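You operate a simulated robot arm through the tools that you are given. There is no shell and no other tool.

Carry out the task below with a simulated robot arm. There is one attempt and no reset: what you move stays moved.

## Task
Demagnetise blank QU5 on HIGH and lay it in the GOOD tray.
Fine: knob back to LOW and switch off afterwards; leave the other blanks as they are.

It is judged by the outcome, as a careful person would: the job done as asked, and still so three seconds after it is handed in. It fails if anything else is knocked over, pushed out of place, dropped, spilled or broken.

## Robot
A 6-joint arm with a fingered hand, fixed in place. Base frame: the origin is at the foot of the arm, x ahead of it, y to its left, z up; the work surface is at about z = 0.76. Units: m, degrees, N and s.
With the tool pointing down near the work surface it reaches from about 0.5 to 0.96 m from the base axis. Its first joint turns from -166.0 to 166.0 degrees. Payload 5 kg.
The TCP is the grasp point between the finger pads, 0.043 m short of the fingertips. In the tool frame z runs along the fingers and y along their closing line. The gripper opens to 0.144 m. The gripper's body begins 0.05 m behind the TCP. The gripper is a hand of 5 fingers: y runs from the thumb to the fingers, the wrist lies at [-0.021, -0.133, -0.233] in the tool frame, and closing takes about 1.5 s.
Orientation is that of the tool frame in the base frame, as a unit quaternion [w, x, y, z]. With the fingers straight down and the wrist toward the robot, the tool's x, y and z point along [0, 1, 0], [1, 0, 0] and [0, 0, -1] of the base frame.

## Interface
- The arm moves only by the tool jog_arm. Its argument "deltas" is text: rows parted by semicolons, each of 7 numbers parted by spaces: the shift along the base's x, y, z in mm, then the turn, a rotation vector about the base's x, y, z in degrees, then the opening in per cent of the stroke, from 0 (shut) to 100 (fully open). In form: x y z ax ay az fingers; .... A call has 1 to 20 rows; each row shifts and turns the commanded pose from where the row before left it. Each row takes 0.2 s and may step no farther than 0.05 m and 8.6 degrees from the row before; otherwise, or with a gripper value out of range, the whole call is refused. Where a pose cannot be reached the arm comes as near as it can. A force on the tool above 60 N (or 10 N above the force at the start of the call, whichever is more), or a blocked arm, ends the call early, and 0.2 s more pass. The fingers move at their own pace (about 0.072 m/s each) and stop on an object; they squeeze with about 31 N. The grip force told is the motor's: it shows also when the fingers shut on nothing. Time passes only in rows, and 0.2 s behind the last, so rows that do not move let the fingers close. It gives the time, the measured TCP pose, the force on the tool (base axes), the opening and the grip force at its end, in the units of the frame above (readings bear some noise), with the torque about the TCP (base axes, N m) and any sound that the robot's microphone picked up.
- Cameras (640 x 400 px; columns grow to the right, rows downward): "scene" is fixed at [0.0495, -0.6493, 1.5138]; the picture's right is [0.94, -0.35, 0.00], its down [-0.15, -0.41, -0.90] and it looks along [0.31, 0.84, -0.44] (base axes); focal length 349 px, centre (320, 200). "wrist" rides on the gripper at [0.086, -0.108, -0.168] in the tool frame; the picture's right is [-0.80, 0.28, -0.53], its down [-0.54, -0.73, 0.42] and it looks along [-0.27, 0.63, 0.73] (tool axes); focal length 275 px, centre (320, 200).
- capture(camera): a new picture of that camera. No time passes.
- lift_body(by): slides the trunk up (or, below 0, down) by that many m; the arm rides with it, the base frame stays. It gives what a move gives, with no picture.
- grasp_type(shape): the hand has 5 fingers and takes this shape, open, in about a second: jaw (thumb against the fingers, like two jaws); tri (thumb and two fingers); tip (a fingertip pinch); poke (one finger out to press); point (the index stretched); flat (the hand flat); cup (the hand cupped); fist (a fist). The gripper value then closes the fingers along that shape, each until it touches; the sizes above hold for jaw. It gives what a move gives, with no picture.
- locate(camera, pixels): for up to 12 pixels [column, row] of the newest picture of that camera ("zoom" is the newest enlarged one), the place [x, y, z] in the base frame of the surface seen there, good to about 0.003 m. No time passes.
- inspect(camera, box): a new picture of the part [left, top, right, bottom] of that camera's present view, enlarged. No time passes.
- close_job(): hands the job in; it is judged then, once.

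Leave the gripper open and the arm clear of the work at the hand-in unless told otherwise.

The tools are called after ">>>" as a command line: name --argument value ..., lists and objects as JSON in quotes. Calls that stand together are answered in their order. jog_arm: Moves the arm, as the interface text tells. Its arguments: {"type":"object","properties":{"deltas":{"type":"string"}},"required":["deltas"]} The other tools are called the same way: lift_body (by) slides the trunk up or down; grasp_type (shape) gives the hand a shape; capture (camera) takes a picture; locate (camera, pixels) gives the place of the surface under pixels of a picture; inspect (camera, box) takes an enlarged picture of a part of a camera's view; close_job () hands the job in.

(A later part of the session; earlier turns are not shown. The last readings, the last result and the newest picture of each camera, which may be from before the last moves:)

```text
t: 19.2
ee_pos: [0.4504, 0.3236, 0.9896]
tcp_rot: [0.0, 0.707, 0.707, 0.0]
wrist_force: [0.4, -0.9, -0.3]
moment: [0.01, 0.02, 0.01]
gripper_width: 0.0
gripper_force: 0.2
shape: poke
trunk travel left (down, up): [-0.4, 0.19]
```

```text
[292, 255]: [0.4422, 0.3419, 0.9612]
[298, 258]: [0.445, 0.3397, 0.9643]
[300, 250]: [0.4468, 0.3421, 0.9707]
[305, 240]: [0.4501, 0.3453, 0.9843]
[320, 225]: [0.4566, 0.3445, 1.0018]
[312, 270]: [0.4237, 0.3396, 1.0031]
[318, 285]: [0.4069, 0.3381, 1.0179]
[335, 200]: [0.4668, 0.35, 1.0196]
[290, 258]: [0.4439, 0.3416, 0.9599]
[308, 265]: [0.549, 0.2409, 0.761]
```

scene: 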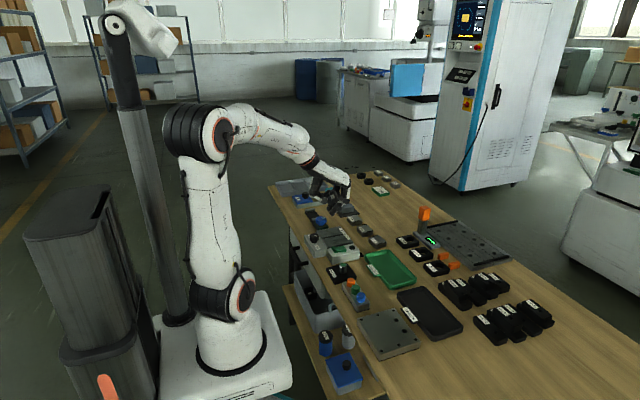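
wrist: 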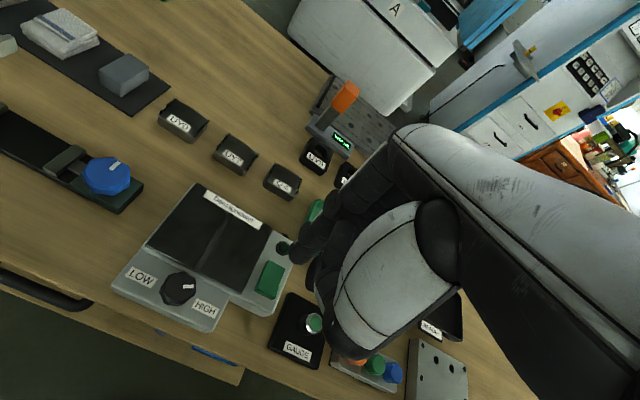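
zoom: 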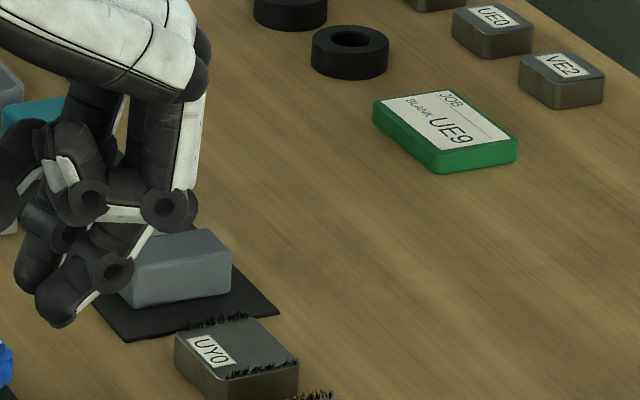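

>>> locate --camera "zoom" --pixels '[[60, 320], [45, 305], [70, 310], [30, 275], [40, 285], [110, 270], [85, 200], [165, 205], [20, 190], [70, 235]]'

```text
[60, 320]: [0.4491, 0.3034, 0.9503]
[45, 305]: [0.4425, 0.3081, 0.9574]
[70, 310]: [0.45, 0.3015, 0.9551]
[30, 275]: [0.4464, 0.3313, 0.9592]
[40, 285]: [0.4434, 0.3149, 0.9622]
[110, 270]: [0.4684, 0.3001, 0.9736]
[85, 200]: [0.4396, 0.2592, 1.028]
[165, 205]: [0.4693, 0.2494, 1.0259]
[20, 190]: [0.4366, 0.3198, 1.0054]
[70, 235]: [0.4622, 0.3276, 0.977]
```

In "poke" two fingertips lie at nearly the same height (y≈0.305 and y≈0.335), which isn't ideal for a narrow rocker end. I'll try the "point" shape and compare.

>>> grasp_type --shape "point"

>>> capture --camera "wrist"

>>> inspect --camera "scene" --box '[320, 160, 390, 230]'

```text
t: 20.1
ee_pos: [0.4496, 0.3232, 0.9902]
tcp_rot: [-0.001, 0.707, 0.707, 0.0]
wrist_force: [-0.5, -0.2, 0.6]
moment: [-0.01, 0.0, -0.03]
gripper_width: 0.0002
gripper_force: 0.1
shape: point
trunk travel left (down, up): [-0.4, 0.19]
```

```text
taken
```

wrist: 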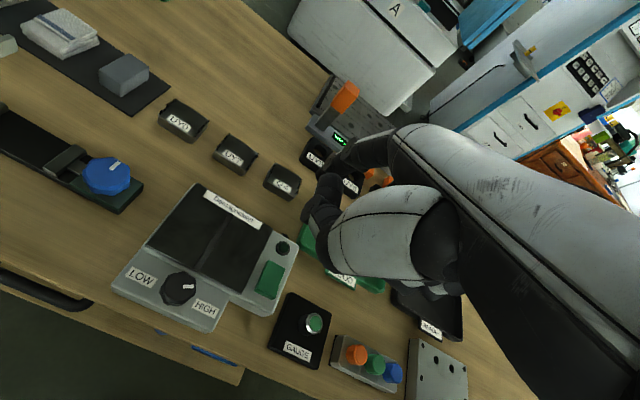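

```text
5.71 times, centred on (355, 195) of scene
```

zoom: 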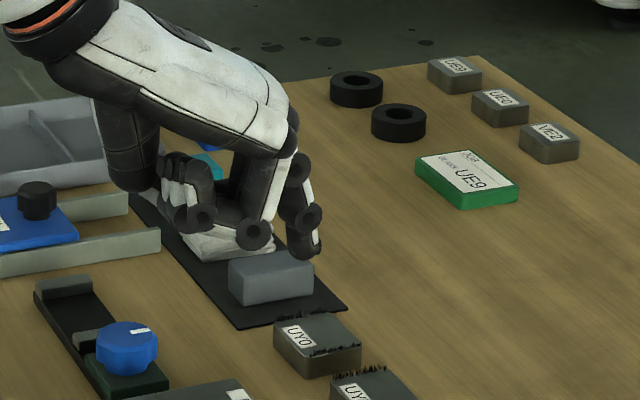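

In "point" a single index stands clear. I'll measure its tip (zoomed (305, 255)) and the other low points.

>>> locate --camera "zoom" --pixels '[[305, 256], [297, 254], [312, 250], [308, 235], [306, 215], [253, 245], [250, 232], [200, 225], [130, 185], [298, 170], [318, 240], [290, 250]]'

>>> inspect --camera "wrist" --box '[280, 140, 420, 280]'

>>> locate --camera "wrist" --pixels '[[308, 215], [312, 208], [305, 220], [318, 200], [325, 190], [320, 230], [330, 245], [325, 178], [315, 218], [345, 160], [310, 222], [303, 212]]'

```text
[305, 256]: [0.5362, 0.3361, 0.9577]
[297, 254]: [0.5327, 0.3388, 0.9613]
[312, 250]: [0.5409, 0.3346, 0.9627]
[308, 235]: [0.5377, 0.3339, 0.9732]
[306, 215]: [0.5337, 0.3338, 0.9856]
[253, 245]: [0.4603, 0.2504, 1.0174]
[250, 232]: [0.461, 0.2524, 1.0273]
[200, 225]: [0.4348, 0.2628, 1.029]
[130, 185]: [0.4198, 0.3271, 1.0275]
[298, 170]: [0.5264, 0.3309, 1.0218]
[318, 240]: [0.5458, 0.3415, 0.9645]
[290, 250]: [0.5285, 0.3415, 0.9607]
```

```text
2.86 times, centred on (350, 210) of wrist
```

zoom: 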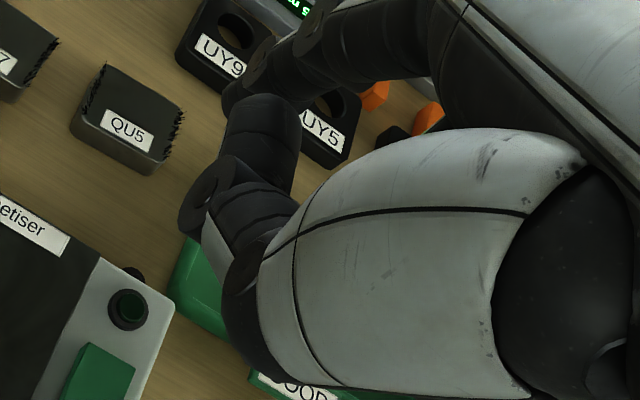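

```text
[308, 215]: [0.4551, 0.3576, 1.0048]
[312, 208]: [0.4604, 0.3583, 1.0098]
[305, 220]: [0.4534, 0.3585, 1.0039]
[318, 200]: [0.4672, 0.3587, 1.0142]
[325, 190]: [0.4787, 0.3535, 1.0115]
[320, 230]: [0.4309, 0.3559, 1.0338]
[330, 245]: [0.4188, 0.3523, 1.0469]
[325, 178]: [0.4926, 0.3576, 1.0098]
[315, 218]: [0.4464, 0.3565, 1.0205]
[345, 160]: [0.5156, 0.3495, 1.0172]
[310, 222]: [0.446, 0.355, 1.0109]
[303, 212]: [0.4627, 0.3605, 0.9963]
```

The index tip in "point" is about 87 mm ahead of, 20 mm to the tool-x side of, and 34 mm below the TCP, with everything else at least 40 mm higher. That is good for pressing. I'll re-measure the rocker and nearby gauge button now.

>>> inspect --camera "wrist" --box '[224, 220, 336, 290]'

>>> locate --camera "zoom" --pixels '[[245, 245], [345, 260], [285, 290], [210, 380], [240, 360], [180, 400], [330, 160], [260, 300], [300, 240], [320, 320], [230, 330], [210, 400]]'

>>> locate --camera "wrist" --pixels '[[315, 322], [300, 330], [357, 352], [275, 265], [270, 275], [262, 292], [256, 290], [267, 298], [282, 268], [264, 285], [290, 350], [375, 362]]'

```text
5.71 times, centred on (280, 255) of wrist
```

zoom: 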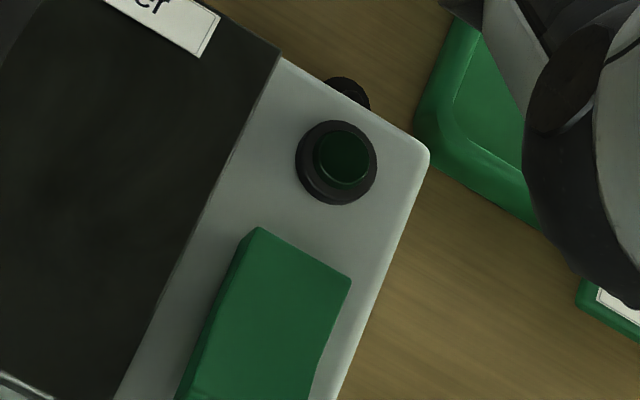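

```text
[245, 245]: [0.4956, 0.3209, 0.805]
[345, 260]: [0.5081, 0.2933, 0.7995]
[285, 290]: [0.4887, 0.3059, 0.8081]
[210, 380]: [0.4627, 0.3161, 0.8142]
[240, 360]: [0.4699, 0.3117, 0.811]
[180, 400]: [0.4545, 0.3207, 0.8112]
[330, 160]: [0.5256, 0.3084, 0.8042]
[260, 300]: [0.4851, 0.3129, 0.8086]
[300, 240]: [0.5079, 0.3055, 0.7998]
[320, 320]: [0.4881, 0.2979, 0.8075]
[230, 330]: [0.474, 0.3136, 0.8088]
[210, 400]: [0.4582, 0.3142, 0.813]
```

```text
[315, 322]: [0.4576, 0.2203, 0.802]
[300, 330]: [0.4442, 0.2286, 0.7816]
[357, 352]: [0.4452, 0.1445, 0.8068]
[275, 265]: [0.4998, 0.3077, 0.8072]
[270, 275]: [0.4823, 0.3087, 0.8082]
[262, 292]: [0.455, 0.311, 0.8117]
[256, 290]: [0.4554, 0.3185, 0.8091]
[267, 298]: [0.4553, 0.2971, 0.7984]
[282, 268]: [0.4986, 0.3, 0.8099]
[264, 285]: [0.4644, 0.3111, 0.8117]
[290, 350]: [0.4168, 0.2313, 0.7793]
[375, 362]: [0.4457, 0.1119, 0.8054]
```

The rocker runs x≈0.455–0.505 at y≈0.308, its near end raised (z≈0.815). I'll turn the hand to θ=90° (finger toward +y) and bring the index tip above the near end at about (0.463, 0.308), staying high for now.

>>> jog_arm --deltas "3 -9.3 0 0 0 8.2 0; 3 -9.3 0 0 0 8.2 0; 3 -9.3 0 0 0 8.2 0; 3 -9.3 0 0 0 8.2 0; 3 -9.3 0 0 0 8.2 0; 3 -9.3 0 0 0 8.2 0; 3 -9.3 0 0 0 8.2 0; 3 -9.3 0 0 0 8.2 0; 3 -9.3 0 0 0 8.2 0; 3 -9.3 0 0 0 8.2 0; 3.4 -9.3 0 0 0 8 0; 0 0 -40 0 0 0 0; 0 0 -40 0 0 0 0; 0 0 0 0 0 0 0"

>>> capture --camera "wrist"

>>> inspect --camera "scene" --box '[300, 190, 400, 280]'

```text
t: 23.1
ee_pos: [0.4826, 0.2217, 0.9105]
tcp_rot: [0.0, 0.0, 1.0, 0.0]
wrist_force: [-0.2, -0.3, -0.4]
moment: [-0.03, 0.04, -0.02]
gripper_width: 0.0
gripper_force: 0.0
shape: point
trunk travel left (down, up): [-0.4, 0.19]
```

```text
taken
```

wrist: 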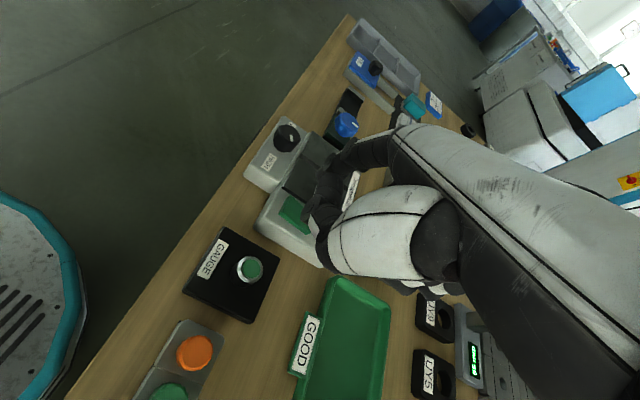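

```text
4.44 times, centred on (350, 235) of scene
```

zoom: 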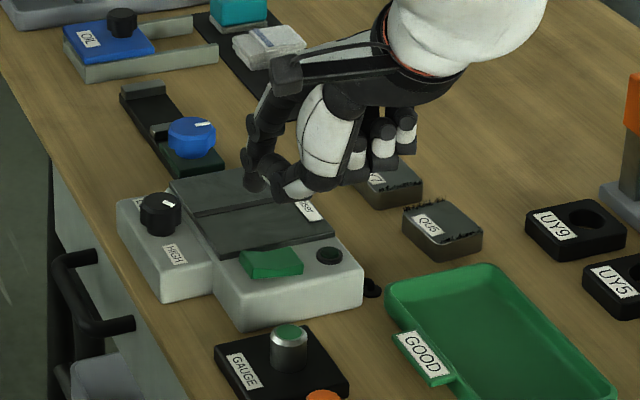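

I'll measure the index tip (zoomed (255, 185)) against the rocker.

>>> locate --camera "zoom" --pixels '[[255, 188], [248, 184], [262, 182], [255, 170], [252, 178], [285, 192], [268, 188], [270, 262], [255, 262], [290, 258], [258, 150], [300, 195]]'

```text
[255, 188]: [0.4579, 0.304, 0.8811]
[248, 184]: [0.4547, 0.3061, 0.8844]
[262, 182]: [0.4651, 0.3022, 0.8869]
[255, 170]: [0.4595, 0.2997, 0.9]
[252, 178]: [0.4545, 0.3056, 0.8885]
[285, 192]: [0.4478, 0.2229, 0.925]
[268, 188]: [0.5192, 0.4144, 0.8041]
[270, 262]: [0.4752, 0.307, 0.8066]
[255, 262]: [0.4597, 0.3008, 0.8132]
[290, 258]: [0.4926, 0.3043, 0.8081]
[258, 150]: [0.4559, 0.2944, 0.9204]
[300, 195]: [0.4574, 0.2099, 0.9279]
```

The tip is over the rocker's near end, about 63 mm above it. I'll come down and press gently in small steps, stopping short of hard contact.

>>> jog_arm --deltas "2 0 -30 0 0 0 0; 0 0 -25 0 0 0 0; 0 0 -5 0 0 0 0; 0 0 -3 0 0 0 0; 0 0 -2 0 0 0 0; 0 0 0 0 0 0 0"

>>> inspect --camera "scene" --box '[300, 200, 390, 280]'

```text
t: 24.5
ee_pos: [0.4845, 0.2221, 0.8447]
tcp_rot: [0.0, 0.0, 1.0, 0.0]
wrist_force: [-0.1, -0.4, 4.3]
moment: [0.3, 0.07, 0.1]
gripper_width: 0.0
gripper_force: 0.1
shape: point
trunk travel left (down, up): [-0.4, 0.19]
heard: click
```

```text
5.00 times, centred on (345, 240) of scene
```

zoom: 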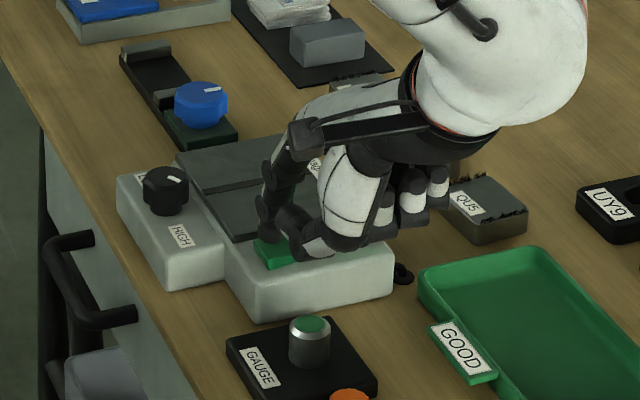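

A click came at light force. I'll rise and check the lamp and rocker.

>>> jog_arm --deltas "0 0 20 0 0 0 0; 0 0 40 0 0 0 0; 0 0 40 0 0 0 0; 0 0 20 0 0 0 0; 0 0 0 0 0 0 0"

>>> inspect --camera "scene" --box '[300, 200, 390, 280]'

>>> capture --camera "wrist"

```text
t: 25.7
ee_pos: [0.4851, 0.2224, 0.9644]
tcp_rot: [0.001, 0.0, 1.0, 0.0]
wrist_force: [-0.3, 0.1, 0.5]
moment: [-0.03, 0.0, 0.0]
gripper_width: 0.0
gripper_force: 0.2
shape: point
trunk travel left (down, up): [-0.4, 0.19]
```

```text
5.00 times, centred on (345, 240) of scene
```

zoom: 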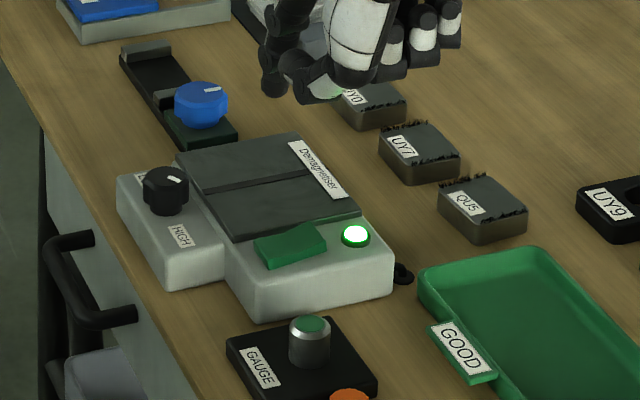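

```text
taken
```

wrist: 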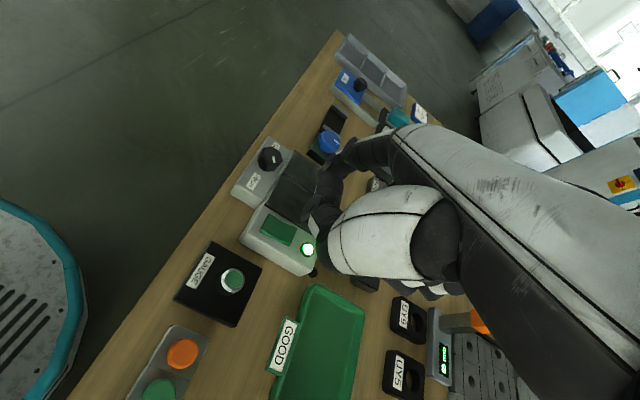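

The lamp is lit: the demagnetiser is on at HIGH. Next I'll form "tri" and move over QU5, turning the hand back to close along x.

>>> grasp_type --shape "tri"

>>> jog_arm --deltas "17.6 12.8 0 0 0 -8.3 70; 17.6 12.8 0 0 0 -8.3 70; 17.6 12.8 0 0 0 -8.3 70; 17.6 12.8 0 0 0 -8.3 70; 17.6 12.8 0 0 0 -8.3 70; 17.6 12.8 0 0 0 -8.3 70; 17.6 12.8 0 0 0 -8.3 70; 17.6 12.8 0 0 0 -8.3 70; 17.6 12.8 0 0 0 -8.3 70; 17.6 12.8 0 0 0 -8.3 70; 0 0 0 0 0 0 70; 0 0 0 0 0 0 70"

>>> capture --camera "wrist"

>>> inspect --camera "scene" --box '[340, 180, 430, 280]'

```text
t: 26.6
ee_pos: [0.4846, 0.2215, 0.9637]
tcp_rot: [0.0, 0.0, 1.0, -0.001]
wrist_force: [0.6, -0.1, 0.5]
moment: [-0.02, 0.03, -0.02]
gripper_width: 0.1435
gripper_force: 0.1
shape: tri
trunk travel left (down, up): [-0.4, 0.19]
```

```text
t: 29.2
ee_pos: [0.6609, 0.35, 0.9639]
tcp_rot: [0.0, 0.663, 0.748, 0.001]
wrist_force: [0.1, -0.5, 0.4]
moment: [0.0, -0.03, 0.0]
gripper_width: 0.1011
gripper_force: 0.0
shape: tri
trunk travel left (down, up): [-0.4, 0.19]
```

```text
taken
```

wrist: 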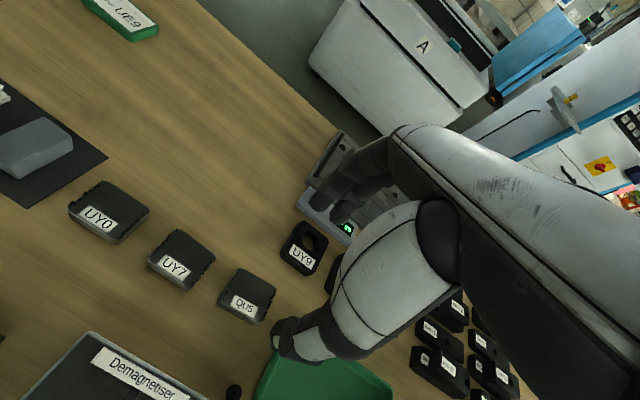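

```text
4.00 times, centred on (385, 230) of scene
```

zoom: 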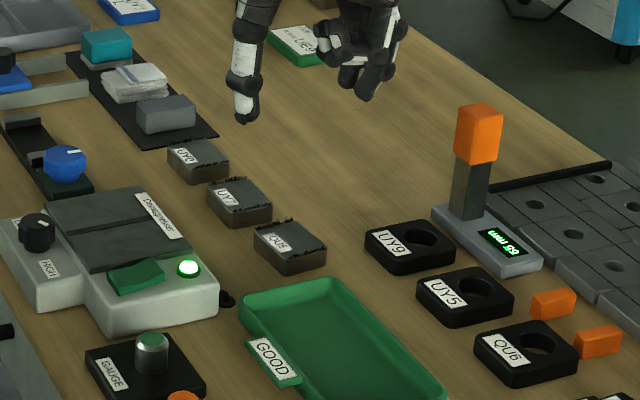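

I'll measure QU5's pose precisely from here, and check the tall height-gauge post's distance from the hand.

>>> locate --camera "zoom" --pixels '[[478, 110], [475, 130], [470, 190], [490, 235], [400, 235], [370, 240], [247, 120], [360, 95], [365, 80], [330, 35], [290, 235], [440, 210]]'

>>> inspect --camera "wrist" --box '[200, 255, 296, 315]'

>>> locate --camera "zoom" --pixels '[[255, 100], [490, 175], [415, 440], [145, 270], [300, 240], [180, 330], [400, 380], [420, 370], [230, 130], [480, 230], [380, 140], [330, 360]]'

```text
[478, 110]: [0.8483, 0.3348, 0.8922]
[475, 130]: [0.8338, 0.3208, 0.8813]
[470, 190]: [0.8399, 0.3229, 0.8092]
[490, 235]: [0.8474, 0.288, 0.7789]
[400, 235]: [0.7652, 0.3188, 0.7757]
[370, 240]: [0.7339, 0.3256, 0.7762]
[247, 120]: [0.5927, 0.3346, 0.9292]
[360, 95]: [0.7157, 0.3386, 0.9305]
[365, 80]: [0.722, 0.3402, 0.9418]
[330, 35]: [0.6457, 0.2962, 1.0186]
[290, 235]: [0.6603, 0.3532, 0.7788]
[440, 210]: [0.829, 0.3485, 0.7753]
```

```text
6.67 times, centred on (248, 285) of wrist
```

zoom: 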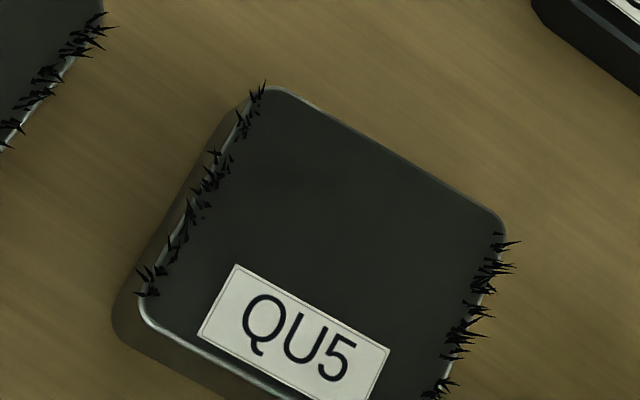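

```text
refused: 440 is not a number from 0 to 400
```

The post is well clear (x≈0.84). UY9 lies just beyond QU5, so I should keep the opening modest. I'll measure QU5's corners and UY9's near edge.

>>> inspect --camera "wrist" --box '[200, 215, 344, 335]'

>>> locate --camera "zoom" --pixels '[[178, 185], [330, 255], [280, 360], [115, 280], [205, 260], [110, 300], [250, 375], [360, 150], [410, 190], [370, 100], [390, 90], [340, 140]]'

```text
3.33 times, centred on (272, 275) of wrist
```

zoom: 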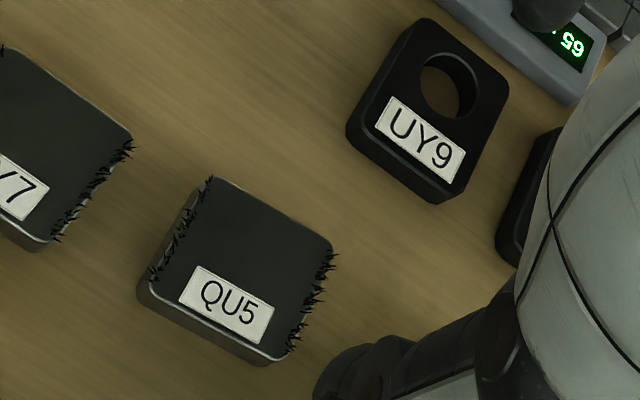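

```text
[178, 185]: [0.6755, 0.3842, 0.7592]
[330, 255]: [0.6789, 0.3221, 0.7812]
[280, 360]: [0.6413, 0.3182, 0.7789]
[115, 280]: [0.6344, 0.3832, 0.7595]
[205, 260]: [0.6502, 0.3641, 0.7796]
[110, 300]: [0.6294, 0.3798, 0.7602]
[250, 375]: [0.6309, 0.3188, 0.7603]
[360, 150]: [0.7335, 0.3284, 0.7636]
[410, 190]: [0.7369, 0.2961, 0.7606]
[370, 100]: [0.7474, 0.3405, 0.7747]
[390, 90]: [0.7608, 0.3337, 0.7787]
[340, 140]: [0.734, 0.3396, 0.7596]
```

>>> locate --camera "zoom" --pixels '[[214, 180], [325, 238], [280, 350], [158, 282], [270, 206], [305, 300], [220, 318], [185, 230], [240, 265], [225, 335], [150, 295], [270, 362]]'

```text
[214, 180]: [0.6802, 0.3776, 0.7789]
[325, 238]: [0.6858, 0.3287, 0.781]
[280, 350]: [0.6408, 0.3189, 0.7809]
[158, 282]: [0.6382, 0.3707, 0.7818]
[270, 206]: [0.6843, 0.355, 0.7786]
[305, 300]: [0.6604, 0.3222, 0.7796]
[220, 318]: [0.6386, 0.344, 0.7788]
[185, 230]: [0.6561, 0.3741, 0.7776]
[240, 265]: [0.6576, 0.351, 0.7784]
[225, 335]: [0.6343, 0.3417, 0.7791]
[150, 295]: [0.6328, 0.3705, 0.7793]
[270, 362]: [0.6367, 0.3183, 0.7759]
```

QU5's centre is ~(0.659, 0.349), turned ~7°, matching the hand; UY9's near edge is x≈0.733, so a 60 % opening is safe. I'll descend to just above and look.

>>> jog_arm --deltas "-1.5 -1 -40 0 0 0 60; 0 0 -40 0 0 0 60; 0 0 -35 0 0 0 60; 0 0 -20 0 0 0 60; 0 0 0 0 0 0 60"

>>> inspect --camera "wrist" --box '[230, 150, 390, 350]'

>>> inspect --camera "scene" --box '[345, 195, 425, 265]'

```text
t: 30.4
ee_pos: [0.6596, 0.3492, 0.8301]
tcp_rot: [0.0, 0.663, 0.749, 0.0]
wrist_force: [0.5, 0.3, 0.3]
moment: [0.01, 0.01, 0.01]
gripper_width: 0.087
gripper_force: 0.0
shape: tri
trunk travel left (down, up): [-0.4, 0.19]
```

```text
2.00 times, centred on (310, 250) of wrist
```

zoom: 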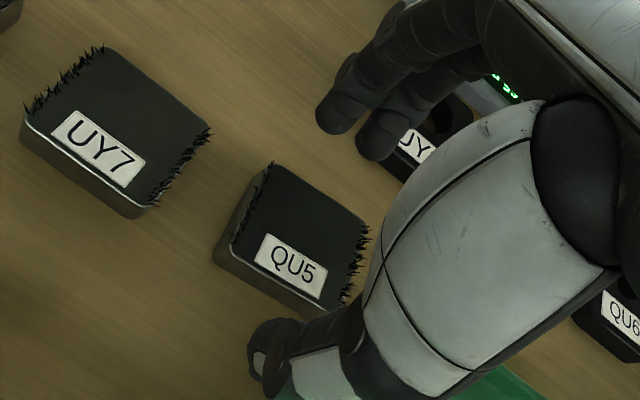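

```text
5.71 times, centred on (385, 230) of scene
```

zoom: 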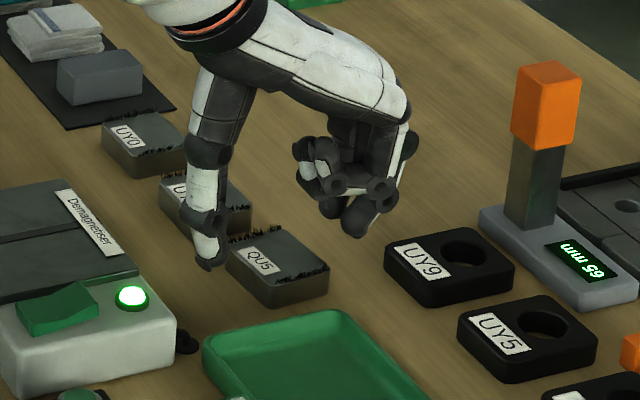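

The hand straddles QU5 correctly. I'll lower the last 22 mm and close on it.

>>> jog_arm --deltas "0 0 -12 0 0 0 60; 0 0 -10 0 0 0 60; 0 0 0 0 0 0 50; 0 0 0 0 0 0 40; 0 0 0 0 0 0 32; 0 0 0 0 0 0 26; 0 0 0 0 0 0 20; 0 0 0 0 0 0 20"

>>> inspect --camera "wrist" --box '[230, 150, 390, 350]'

>>> inspect --camera "scene" --box '[345, 195, 425, 265]'

```text
t: 32.2
ee_pos: [0.6594, 0.3488, 0.8081]
tcp_rot: [0.0, 0.663, 0.749, 0.0]
wrist_force: [-0.3, 0.3, 1.5]
moment: [-0.01, 0.01, 0.0]
gripper_width: 0.0444
gripper_force: 30.9
shape: tri
trunk travel left (down, up): [-0.4, 0.19]
```

```text
2.00 times, centred on (310, 250) of wrist
```

zoom: 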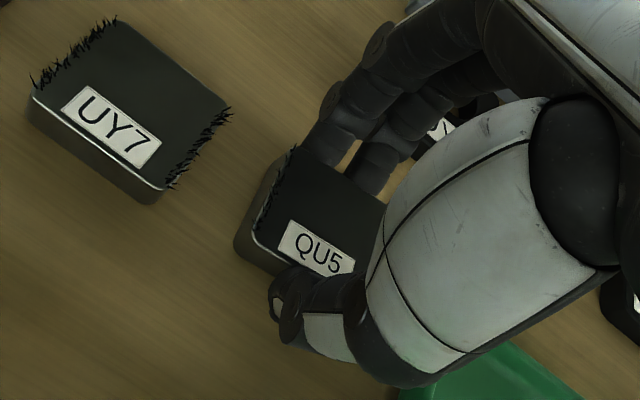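

```text
5.71 times, centred on (385, 230) of scene
```

zoom: 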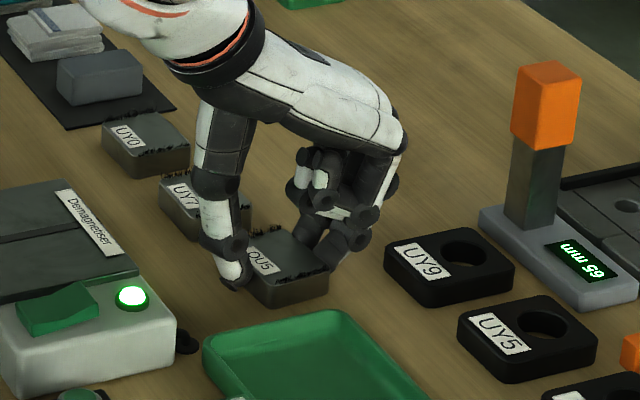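

QU5 is gripped (31 N, 44 mm). I'll lift it 40 mm slowly and check it's steady.

>>> jog_arm --deltas "0 0 5 0 0 0 20; 0 0 10 0 0 0 20; 0 0 15 0 0 0 20; 0 0 15 0 0 0 20; 0 0 15 0 0 0 20; 0 0 0 0 0 0 20"

>>> inspect --camera "scene" --box '[345, 185, 425, 265]'

>>> inspect --camera "wrist" --box '[230, 150, 390, 350]'

```text
t: 33.6
ee_pos: [0.6599, 0.3485, 0.8678]
tcp_rot: [-0.001, 0.663, 0.749, -0.001]
wrist_force: [0.1, -1.2, -3.3]
moment: [-0.03, -0.01, 0.01]
gripper_width: 0.0443
gripper_force: 30.7
shape: tri
trunk travel left (down, up): [-0.4, 0.19]
```

```text
5.00 times, centred on (385, 225) of scene
```

zoom: 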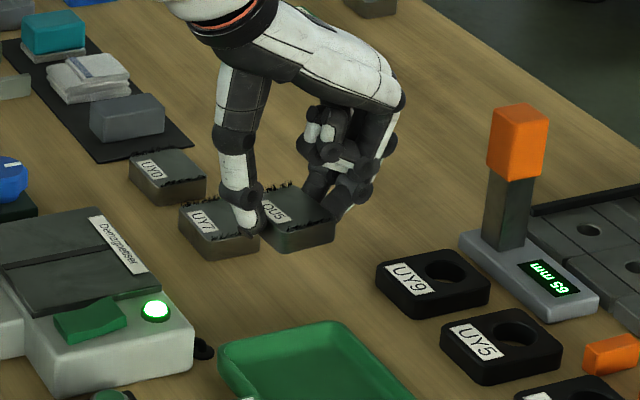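

```text
2.00 times, centred on (310, 250) of wrist
```

zoom: 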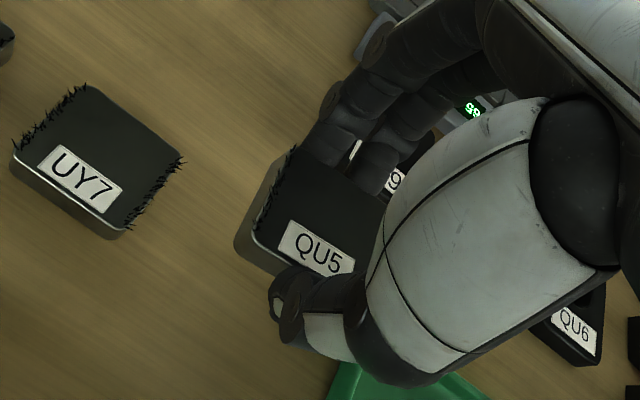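

QU5 is held level. I'll raise it further and carry it over the demagnetiser plate, first re-measuring the plate's edges from the scene view.

>>> inspect --camera "scene" --box '[305, 205, 385, 265]'

>>> locate --camera "zoom" --pixels '[[150, 170], [250, 120], [310, 210], [215, 265], [190, 190], [280, 165], [265, 240], [200, 250], [160, 180], [300, 200], [120, 165], [210, 190]]'

```text
6.67 times, centred on (345, 235) of scene
```

zoom: 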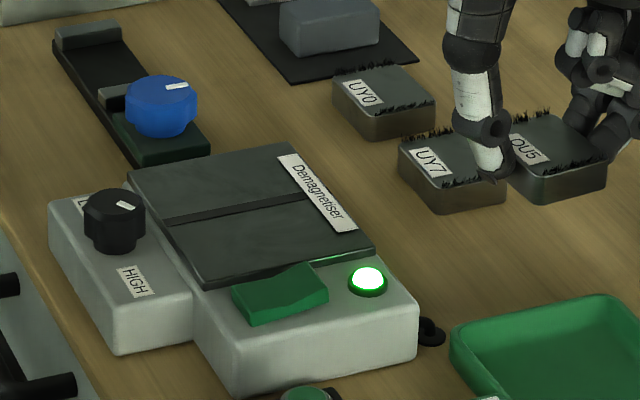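

```text
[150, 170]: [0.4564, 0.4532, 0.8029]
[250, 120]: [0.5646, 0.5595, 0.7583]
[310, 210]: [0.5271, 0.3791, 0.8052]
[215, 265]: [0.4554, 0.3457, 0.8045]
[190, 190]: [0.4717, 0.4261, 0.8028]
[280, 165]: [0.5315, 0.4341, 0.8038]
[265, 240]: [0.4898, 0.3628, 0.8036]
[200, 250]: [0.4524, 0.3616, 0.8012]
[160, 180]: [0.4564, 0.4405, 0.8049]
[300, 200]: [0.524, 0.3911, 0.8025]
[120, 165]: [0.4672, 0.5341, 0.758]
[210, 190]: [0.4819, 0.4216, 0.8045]
```

The plate is at z≈0.804, x 0.445–0.548, y 0.337–0.46, its pole gap along x at y≈0.397. I'll carry QU5 to above its centre (0.498, 0.397).

>>> jog_arm --deltas "0 0 20 0 0 0 20; 0 0 30 0 0 0 20; 0 0 20 0 0 0 20; -20 5 0 0 0 0 20; -30 9 0 0 0 0 20; -30 9 0 0 0 0 20; -30 9 0 0 0 0 20; -30 9 0 0 0 0 20; -22 7 0 0 0 0 20; 0 0 -20 0 0 0 20; 0 0 -20 0 0 0 20; 0 0 0 0 0 0 20"

>>> inspect --camera "scene" --box '[300, 180, 390, 260]'

>>> capture --camera "wrist"

```text
t: 36.2
ee_pos: [0.4988, 0.3975, 0.8975]
tcp_rot: [0.001, 0.662, 0.749, 0.001]
wrist_force: [-0.4, 0.2, -4.1]
moment: [0.02, 0.02, 0.04]
gripper_width: 0.0443
gripper_force: 30.8
shape: tri
trunk travel left (down, up): [-0.4, 0.19]
```

```text
5.00 times, centred on (345, 220) of scene
```

zoom: 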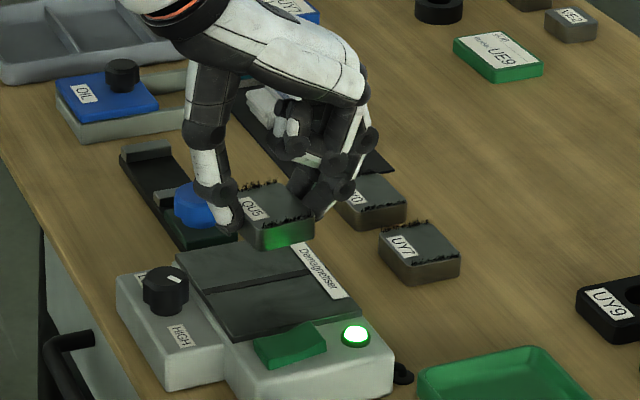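

```text
taken
```

wrist: 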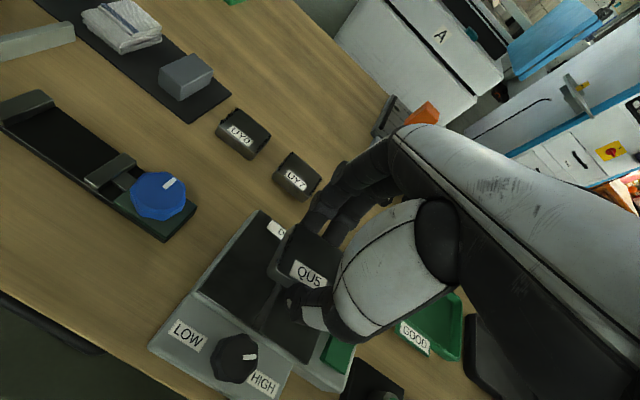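

QU5 is over the pole gap, ~43 mm above it. I'll lower it to just above the plate and hold there.

>>> jog_arm --deltas "0 0 -15 0 0 0 20; 0 0 -12 0 0 0 20; 0 0 -8 0 0 0 20; 0 0 -5 0 0 0 20; 0 0 -1.5 0 0 0 20; 0 0 0 0 0 0 20; 0 0 0 0 0 0 20; 0 0 0 0 0 0 20"

>>> inspect --camera "scene" --box '[300, 190, 390, 270]'

>>> inspect --camera "wrist" --box '[230, 180, 390, 340]'

```text
t: 38.0
ee_pos: [0.4982, 0.3975, 0.8558]
tcp_rot: [0.0, 0.663, 0.749, -0.001]
wrist_force: [-0.3, -0.5, -4.8]
moment: [0.02, -0.02, 0.01]
gripper_width: 0.044
gripper_force: 31.3
shape: tri
trunk travel left (down, up): [-0.4, 0.19]
```

```text
5.00 times, centred on (345, 230) of scene
```

zoom: 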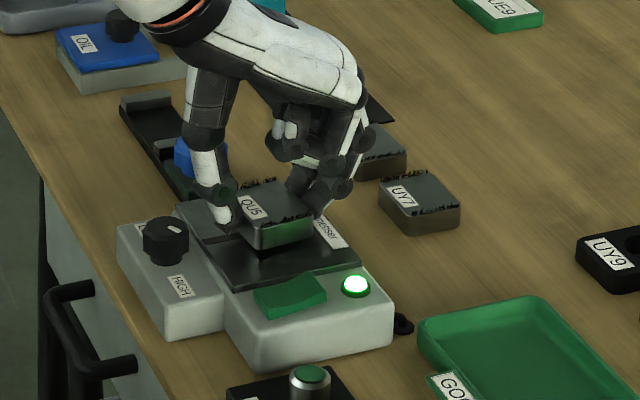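

```text
2.50 times, centred on (310, 260) of wrist
```

zoom: 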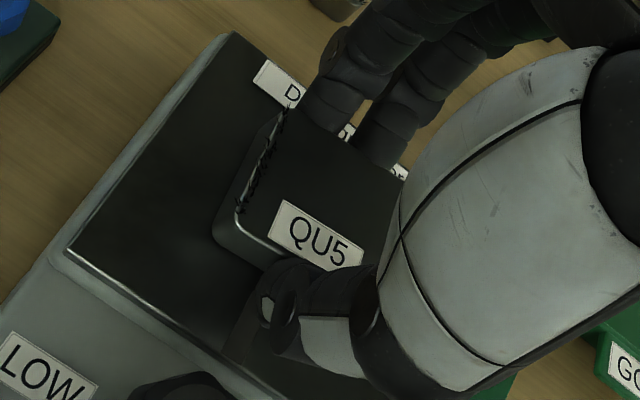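

QU5 hovers ~3 mm over the plate; filings are still on. I'll lower it gently to touch and hold for about two seconds.

>>> jog_arm --deltas "0 0 -1 0 0 0 20; 0 0 -1 0 0 0 20; 0 0 0 0 0 0 20; 0 0 0 0 0 0 20; 0 0 0 0 0 0 20; 0 0 0 0 0 0 20; 0 0 0 0 0 0 20; 0 0 0 0 0 0 20; 0 0 0 0 0 0 20; 0 0 0 0 0 0 20"

>>> inspect --camera "wrist" --box '[230, 180, 390, 340]'

>>> inspect --camera "scene" --box '[320, 200, 380, 260]'

```text
t: 40.2
ee_pos: [0.4964, 0.3979, 0.8532]
tcp_rot: [0.001, 0.662, 0.749, -0.001]
wrist_force: [0.2, -0.2, -4.4]
moment: [0.01, -0.04, 0.01]
gripper_width: 0.0444
gripper_force: 30.8
shape: tri
trunk travel left (down, up): [-0.4, 0.19]
```

```text
2.50 times, centred on (310, 260) of wrist
```

zoom: 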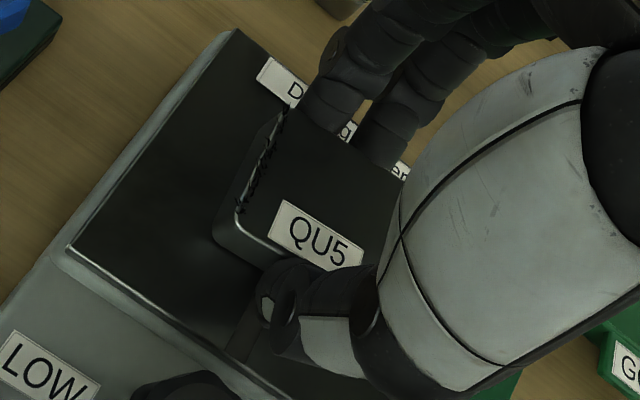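

```text
6.67 times, centred on (350, 230) of scene
```

zoom: 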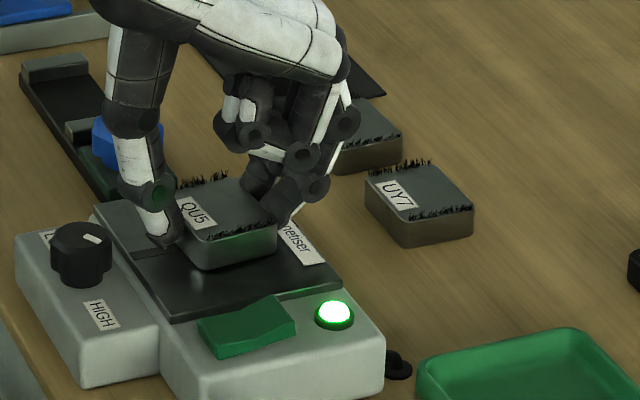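

Not touching yet (force unchanged) and filings remain. I'll lower another millimetre or two until it just rests.

>>> jog_arm --deltas "0 0 -0.7 0 0 0 20; 0 0 -0.7 0 0 0 20; 0 0 0 0 0 0 20; 0 0 0 0 0 0 20; 0 0 0 0 0 0 20; 0 0 0 0 0 0 20; 0 0 0 0 0 0 20"

>>> inspect --camera "wrist" --box '[230, 180, 390, 340]'

```text
t: 41.8
ee_pos: [0.4982, 0.3974, 0.854]
tcp_rot: [0.0, 0.663, 0.749, 0.0]
wrist_force: [-0.2, 2.0, 0.4]
moment: [0.02, -0.05, 0.0]
gripper_width: 0.044
gripper_force: 31.2
shape: tri
trunk travel left (down, up): [-0.4, 0.19]
```

```text
2.50 times, centred on (310, 260) of wrist
```

zoom: 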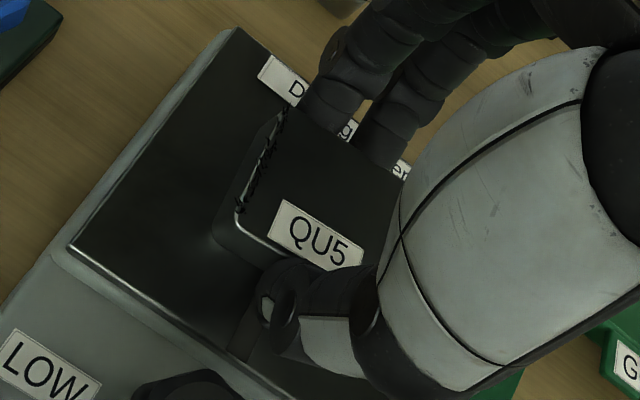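

Now it rests lightly on the plate. I'll draw it straight up slowly (about 15 mm/s) with the field still on.

>>> jog_arm --deltas "0 0 2 0 0 0 20; 0 0 2 0 0 0 20; 0 0 2 0 0 0 20; 0 0 3 0 0 0 20; 0 0 3 0 0 0 20; 0 0 3 0 0 0 20; 0 0 3 0 0 0 20; 0 0 3 0 0 0 20; 0 0 3 0 0 0 20; 0 0 3 0 0 0 20; 0 0 3 0 0 0 20; 0 0 3 0 0 0 20; 0 0 3 0 0 0 20; 0 0 3 0 0 0 20; 0 0 3 0 0 0 20; 0 0 3 0 0 0 20; 0 0 3 0 0 0 20; 0 0 3 0 0 0 20; 0 0 3 0 0 0 20; 0 0 3 0 0 0 20"

>>> inspect --camera "wrist" --box '[230, 180, 390, 340]'

>>> inspect --camera "scene" --box '[315, 190, 385, 260]'

```text
t: 46.0
ee_pos: [0.4972, 0.3977, 0.9098]
tcp_rot: [0.0, 0.662, 0.749, 0.001]
wrist_force: [-0.3, -0.2, -4.7]
moment: [-0.01, 0.0, 0.0]
gripper_width: 0.0442
gripper_force: 30.6
shape: tri
trunk travel left (down, up): [-0.4, 0.19]
```

```text
2.50 times, centred on (310, 260) of wrist
```

zoom: 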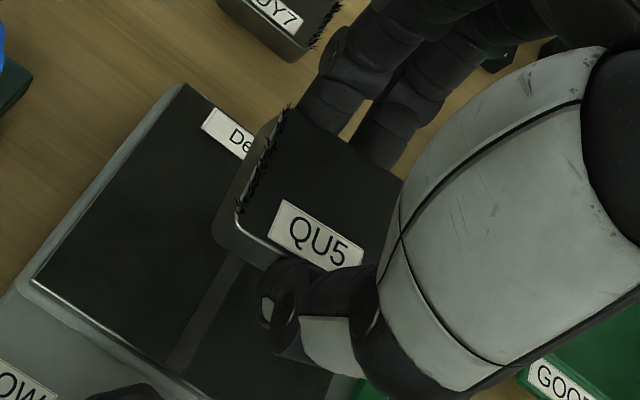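

```text
5.71 times, centred on (350, 225) of scene
```

zoom: 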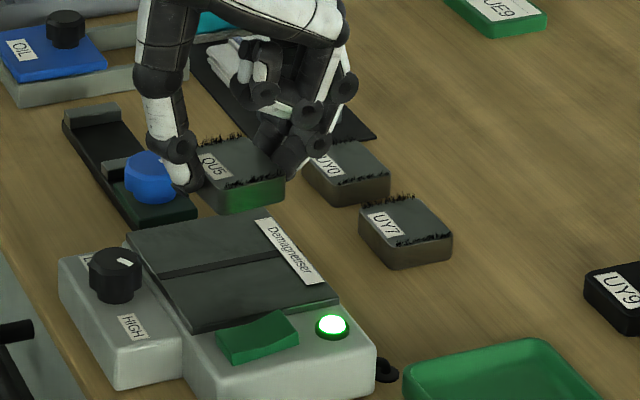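

Filings still show at ~55 mm. I'll keep drawing away slowly.

>>> jog_arm --deltas "0 0 4 0 0 0 20; 0 0 4 0 0 0 20; 0 0 4 0 0 0 20; 0 0 4 0 0 0 20; 0 0 4 0 0 0 20; 0 0 4 0 0 0 20; 0 0 4 0 0 0 20; 0 0 4 0 0 0 20; 0 0 4 0 0 0 20; 0 0 4 0 0 0 20; 0 0 4 0 0 0 20; 0 0 4 0 0 0 20; 0 0 4 0 0 0 20; 0 0 4 0 0 0 20; 0 0 4 0 0 0 20; 0 0 4 0 0 0 20; 0 0 4 0 0 0 20; 0 0 4 0 0 0 20; 0 0 4 0 0 0 20; 0 0 4 0 0 0 20"

>>> inspect --camera "wrist" --box '[230, 180, 390, 340]'

>>> inspect --camera "scene" --box '[315, 160, 405, 260]'

```text
t: 50.2
ee_pos: [0.497, 0.3969, 0.9899]
tcp_rot: [0.0, 0.663, 0.749, 0.0]
wrist_force: [0.3, 0.0, -4.5]
moment: [0.01, 0.02, 0.03]
gripper_width: 0.0439
gripper_force: 31.0
shape: tri
trunk travel left (down, up): [-0.4, 0.19]
```

```text
2.50 times, centred on (310, 260) of wrist
```

zoom: 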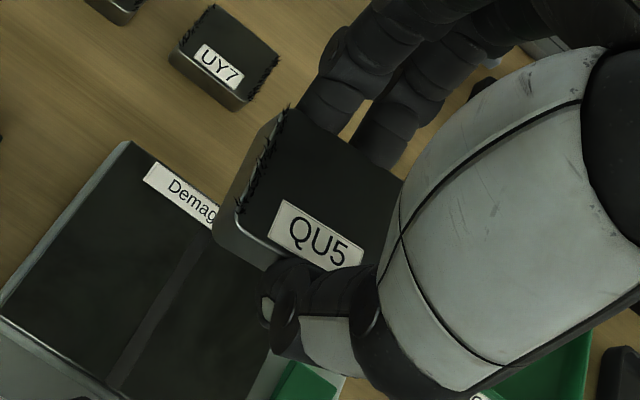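

```text
4.00 times, centred on (360, 210) of scene
```

zoom: 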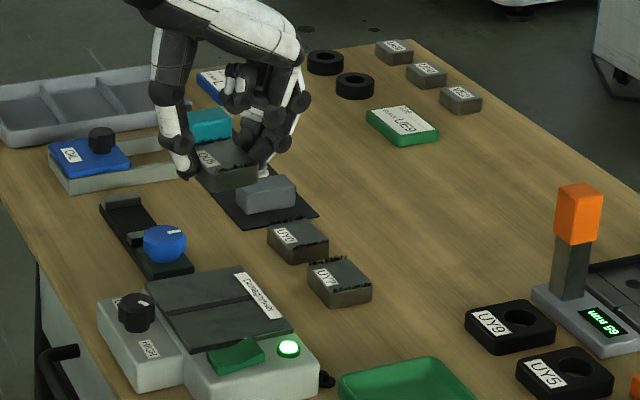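

I'll look closely at QU5's edges now to see whether the filings have changed.

>>> inspect --camera "scene" --box '[355, 185, 385, 215]'

>>> inspect --camera "wrist" --box '[270, 210, 350, 290]'

```text
13.33 times, centred on (370, 200) of scene
```

zoom: 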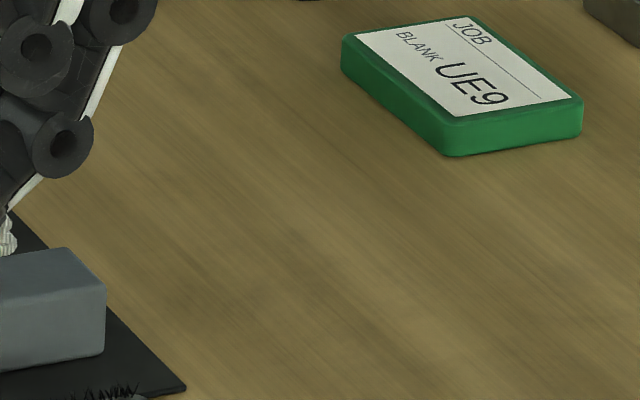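

```text
5.00 times, centred on (310, 250) of wrist
```

zoom: 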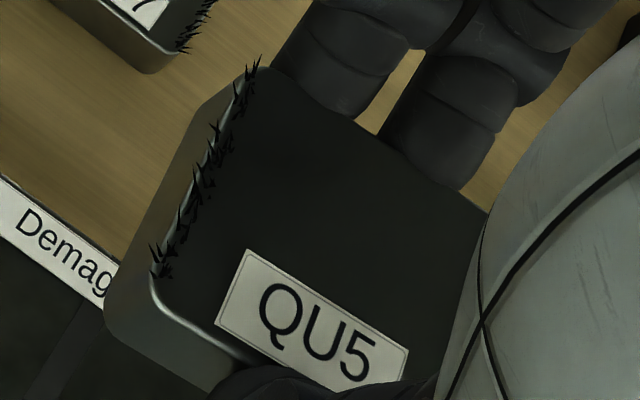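

The filings still cling at 135 mm. I'll continue the slow withdrawal further up, and also look at the knob's mark again.

>>> jog_arm --deltas "0 0 5 0 0 0 20; 0 0 5 0 0 0 20; 0 0 5 0 0 0 20; 0 0 5 0 0 0 20; 0 0 5 0 0 0 20; 0 0 5 0 0 0 20; 0 0 5 0 0 0 20; 0 0 5 0 0 0 20; 0 0 5 0 0 0 20; 0 0 5 0 0 0 20; 0 0 5 0 0 0 20; 0 0 5 0 0 0 20; 0 0 5 0 0 0 20; 0 0 5 0 0 0 20; 0 0 5 0 0 0 20; 0 0 5 0 0 0 20; 0 0 5 0 0 0 20; 0 0 5 0 0 0 20; 0 0 5 0 0 0 20; 0 0 5 0 0 0 20"

>>> inspect --camera "wrist" --box '[270, 210, 350, 290]'

>>> capture --camera "wrist"

>>> inspect --camera "scene" --box '[300, 215, 370, 270]'

```text
t: 54.4
ee_pos: [0.4977, 0.3981, 1.0905]
tcp_rot: [-0.001, 0.662, 0.749, 0.0]
wrist_force: [0.1, 0.4, -4.3]
moment: [0.01, 0.02, 0.02]
gripper_width: 0.0441
gripper_force: 31.1
shape: tri
trunk travel left (down, up): [-0.4, 0.19]
```

```text
5.00 times, centred on (310, 250) of wrist
```

zoom: 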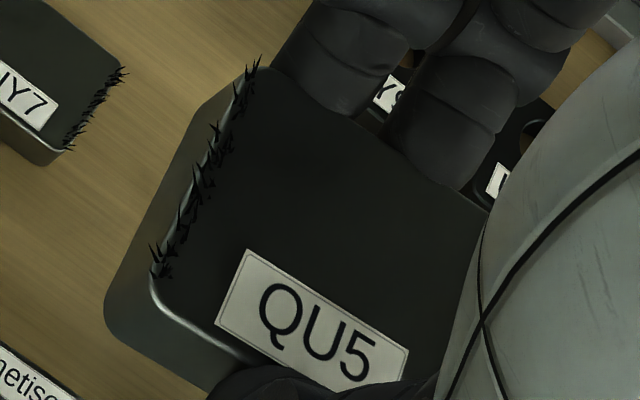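

```text
taken
```

wrist: 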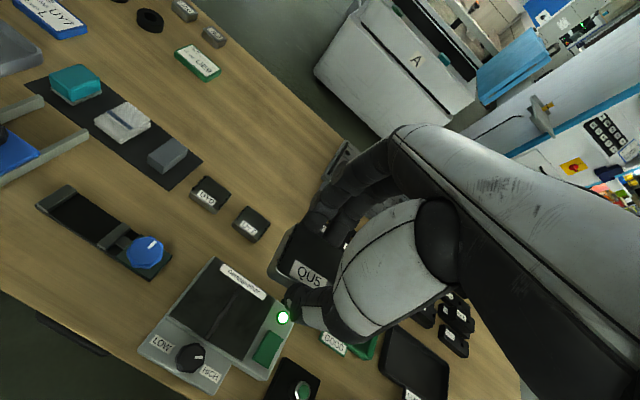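

```text
7.27 times, centred on (335, 242) of scene
```

zoom: 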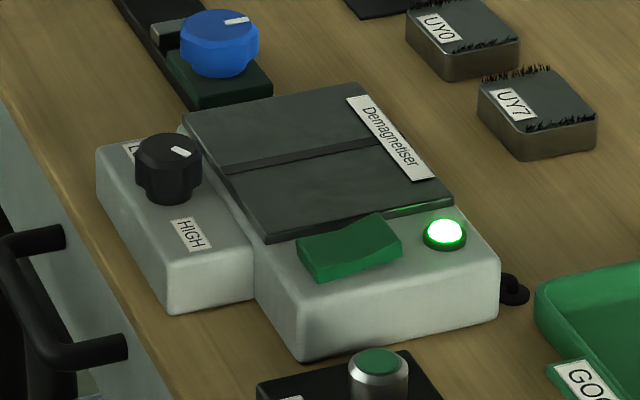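

The filings still cling, so the first pass wasn't enough; the knob mark reads symmetric (about +62° LOW, -62° HIGH). I'll go back down, rest QU5 on the plate and hold it much longer.

>>> jog_arm --deltas "0 0 -20 0 0 0 20; 0 0 -35 0 0 0 20; 0 0 -35 0 0 0 20; 0 0 -35 0 0 0 20; 0 0 -35 0 0 0 20; 0 0 -30 0 0 0 20; 0 0 -20 0 0 0 20; 0 0 -12 0 0 0 20; 0 0 -8 0 0 0 20; 0 0 -4 0 0 0 20; 0 0 -1.5 0 0 0 20; 0 0 -1 0 0 0 20; 0 0 -1 0 0 0 20; 0 0 0 0 0 0 20"

>>> inspect --camera "wrist" --box '[230, 180, 390, 340]'

>>> inspect --camera "scene" --box '[315, 200, 385, 260]'

```text
t: 57.4
ee_pos: [0.4982, 0.3971, 0.8537]
tcp_rot: [0.0, 0.663, 0.749, 0.0]
wrist_force: [-0.2, -0.5, 1.8]
moment: [-0.04, -0.03, 0.01]
gripper_width: 0.0443
gripper_force: 30.8
shape: tri
trunk travel left (down, up): [-0.4, 0.19]
```

```text
2.50 times, centred on (310, 260) of wrist
```

zoom: 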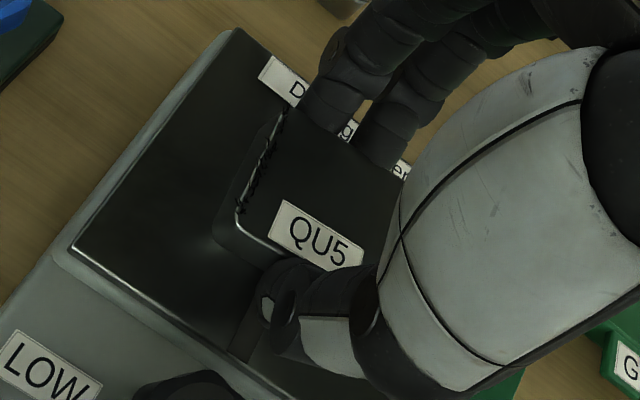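

```text
6.67 times, centred on (350, 230) of scene
```

zoom: 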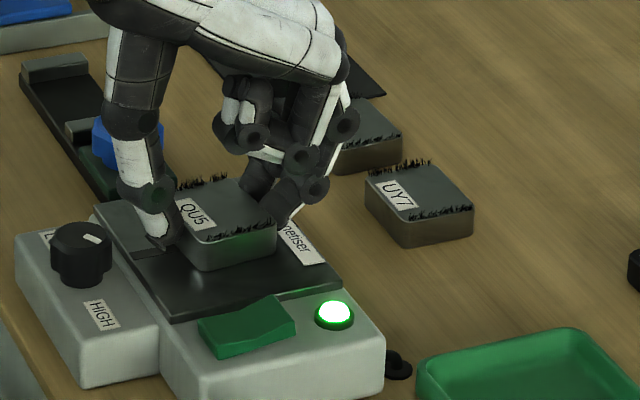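

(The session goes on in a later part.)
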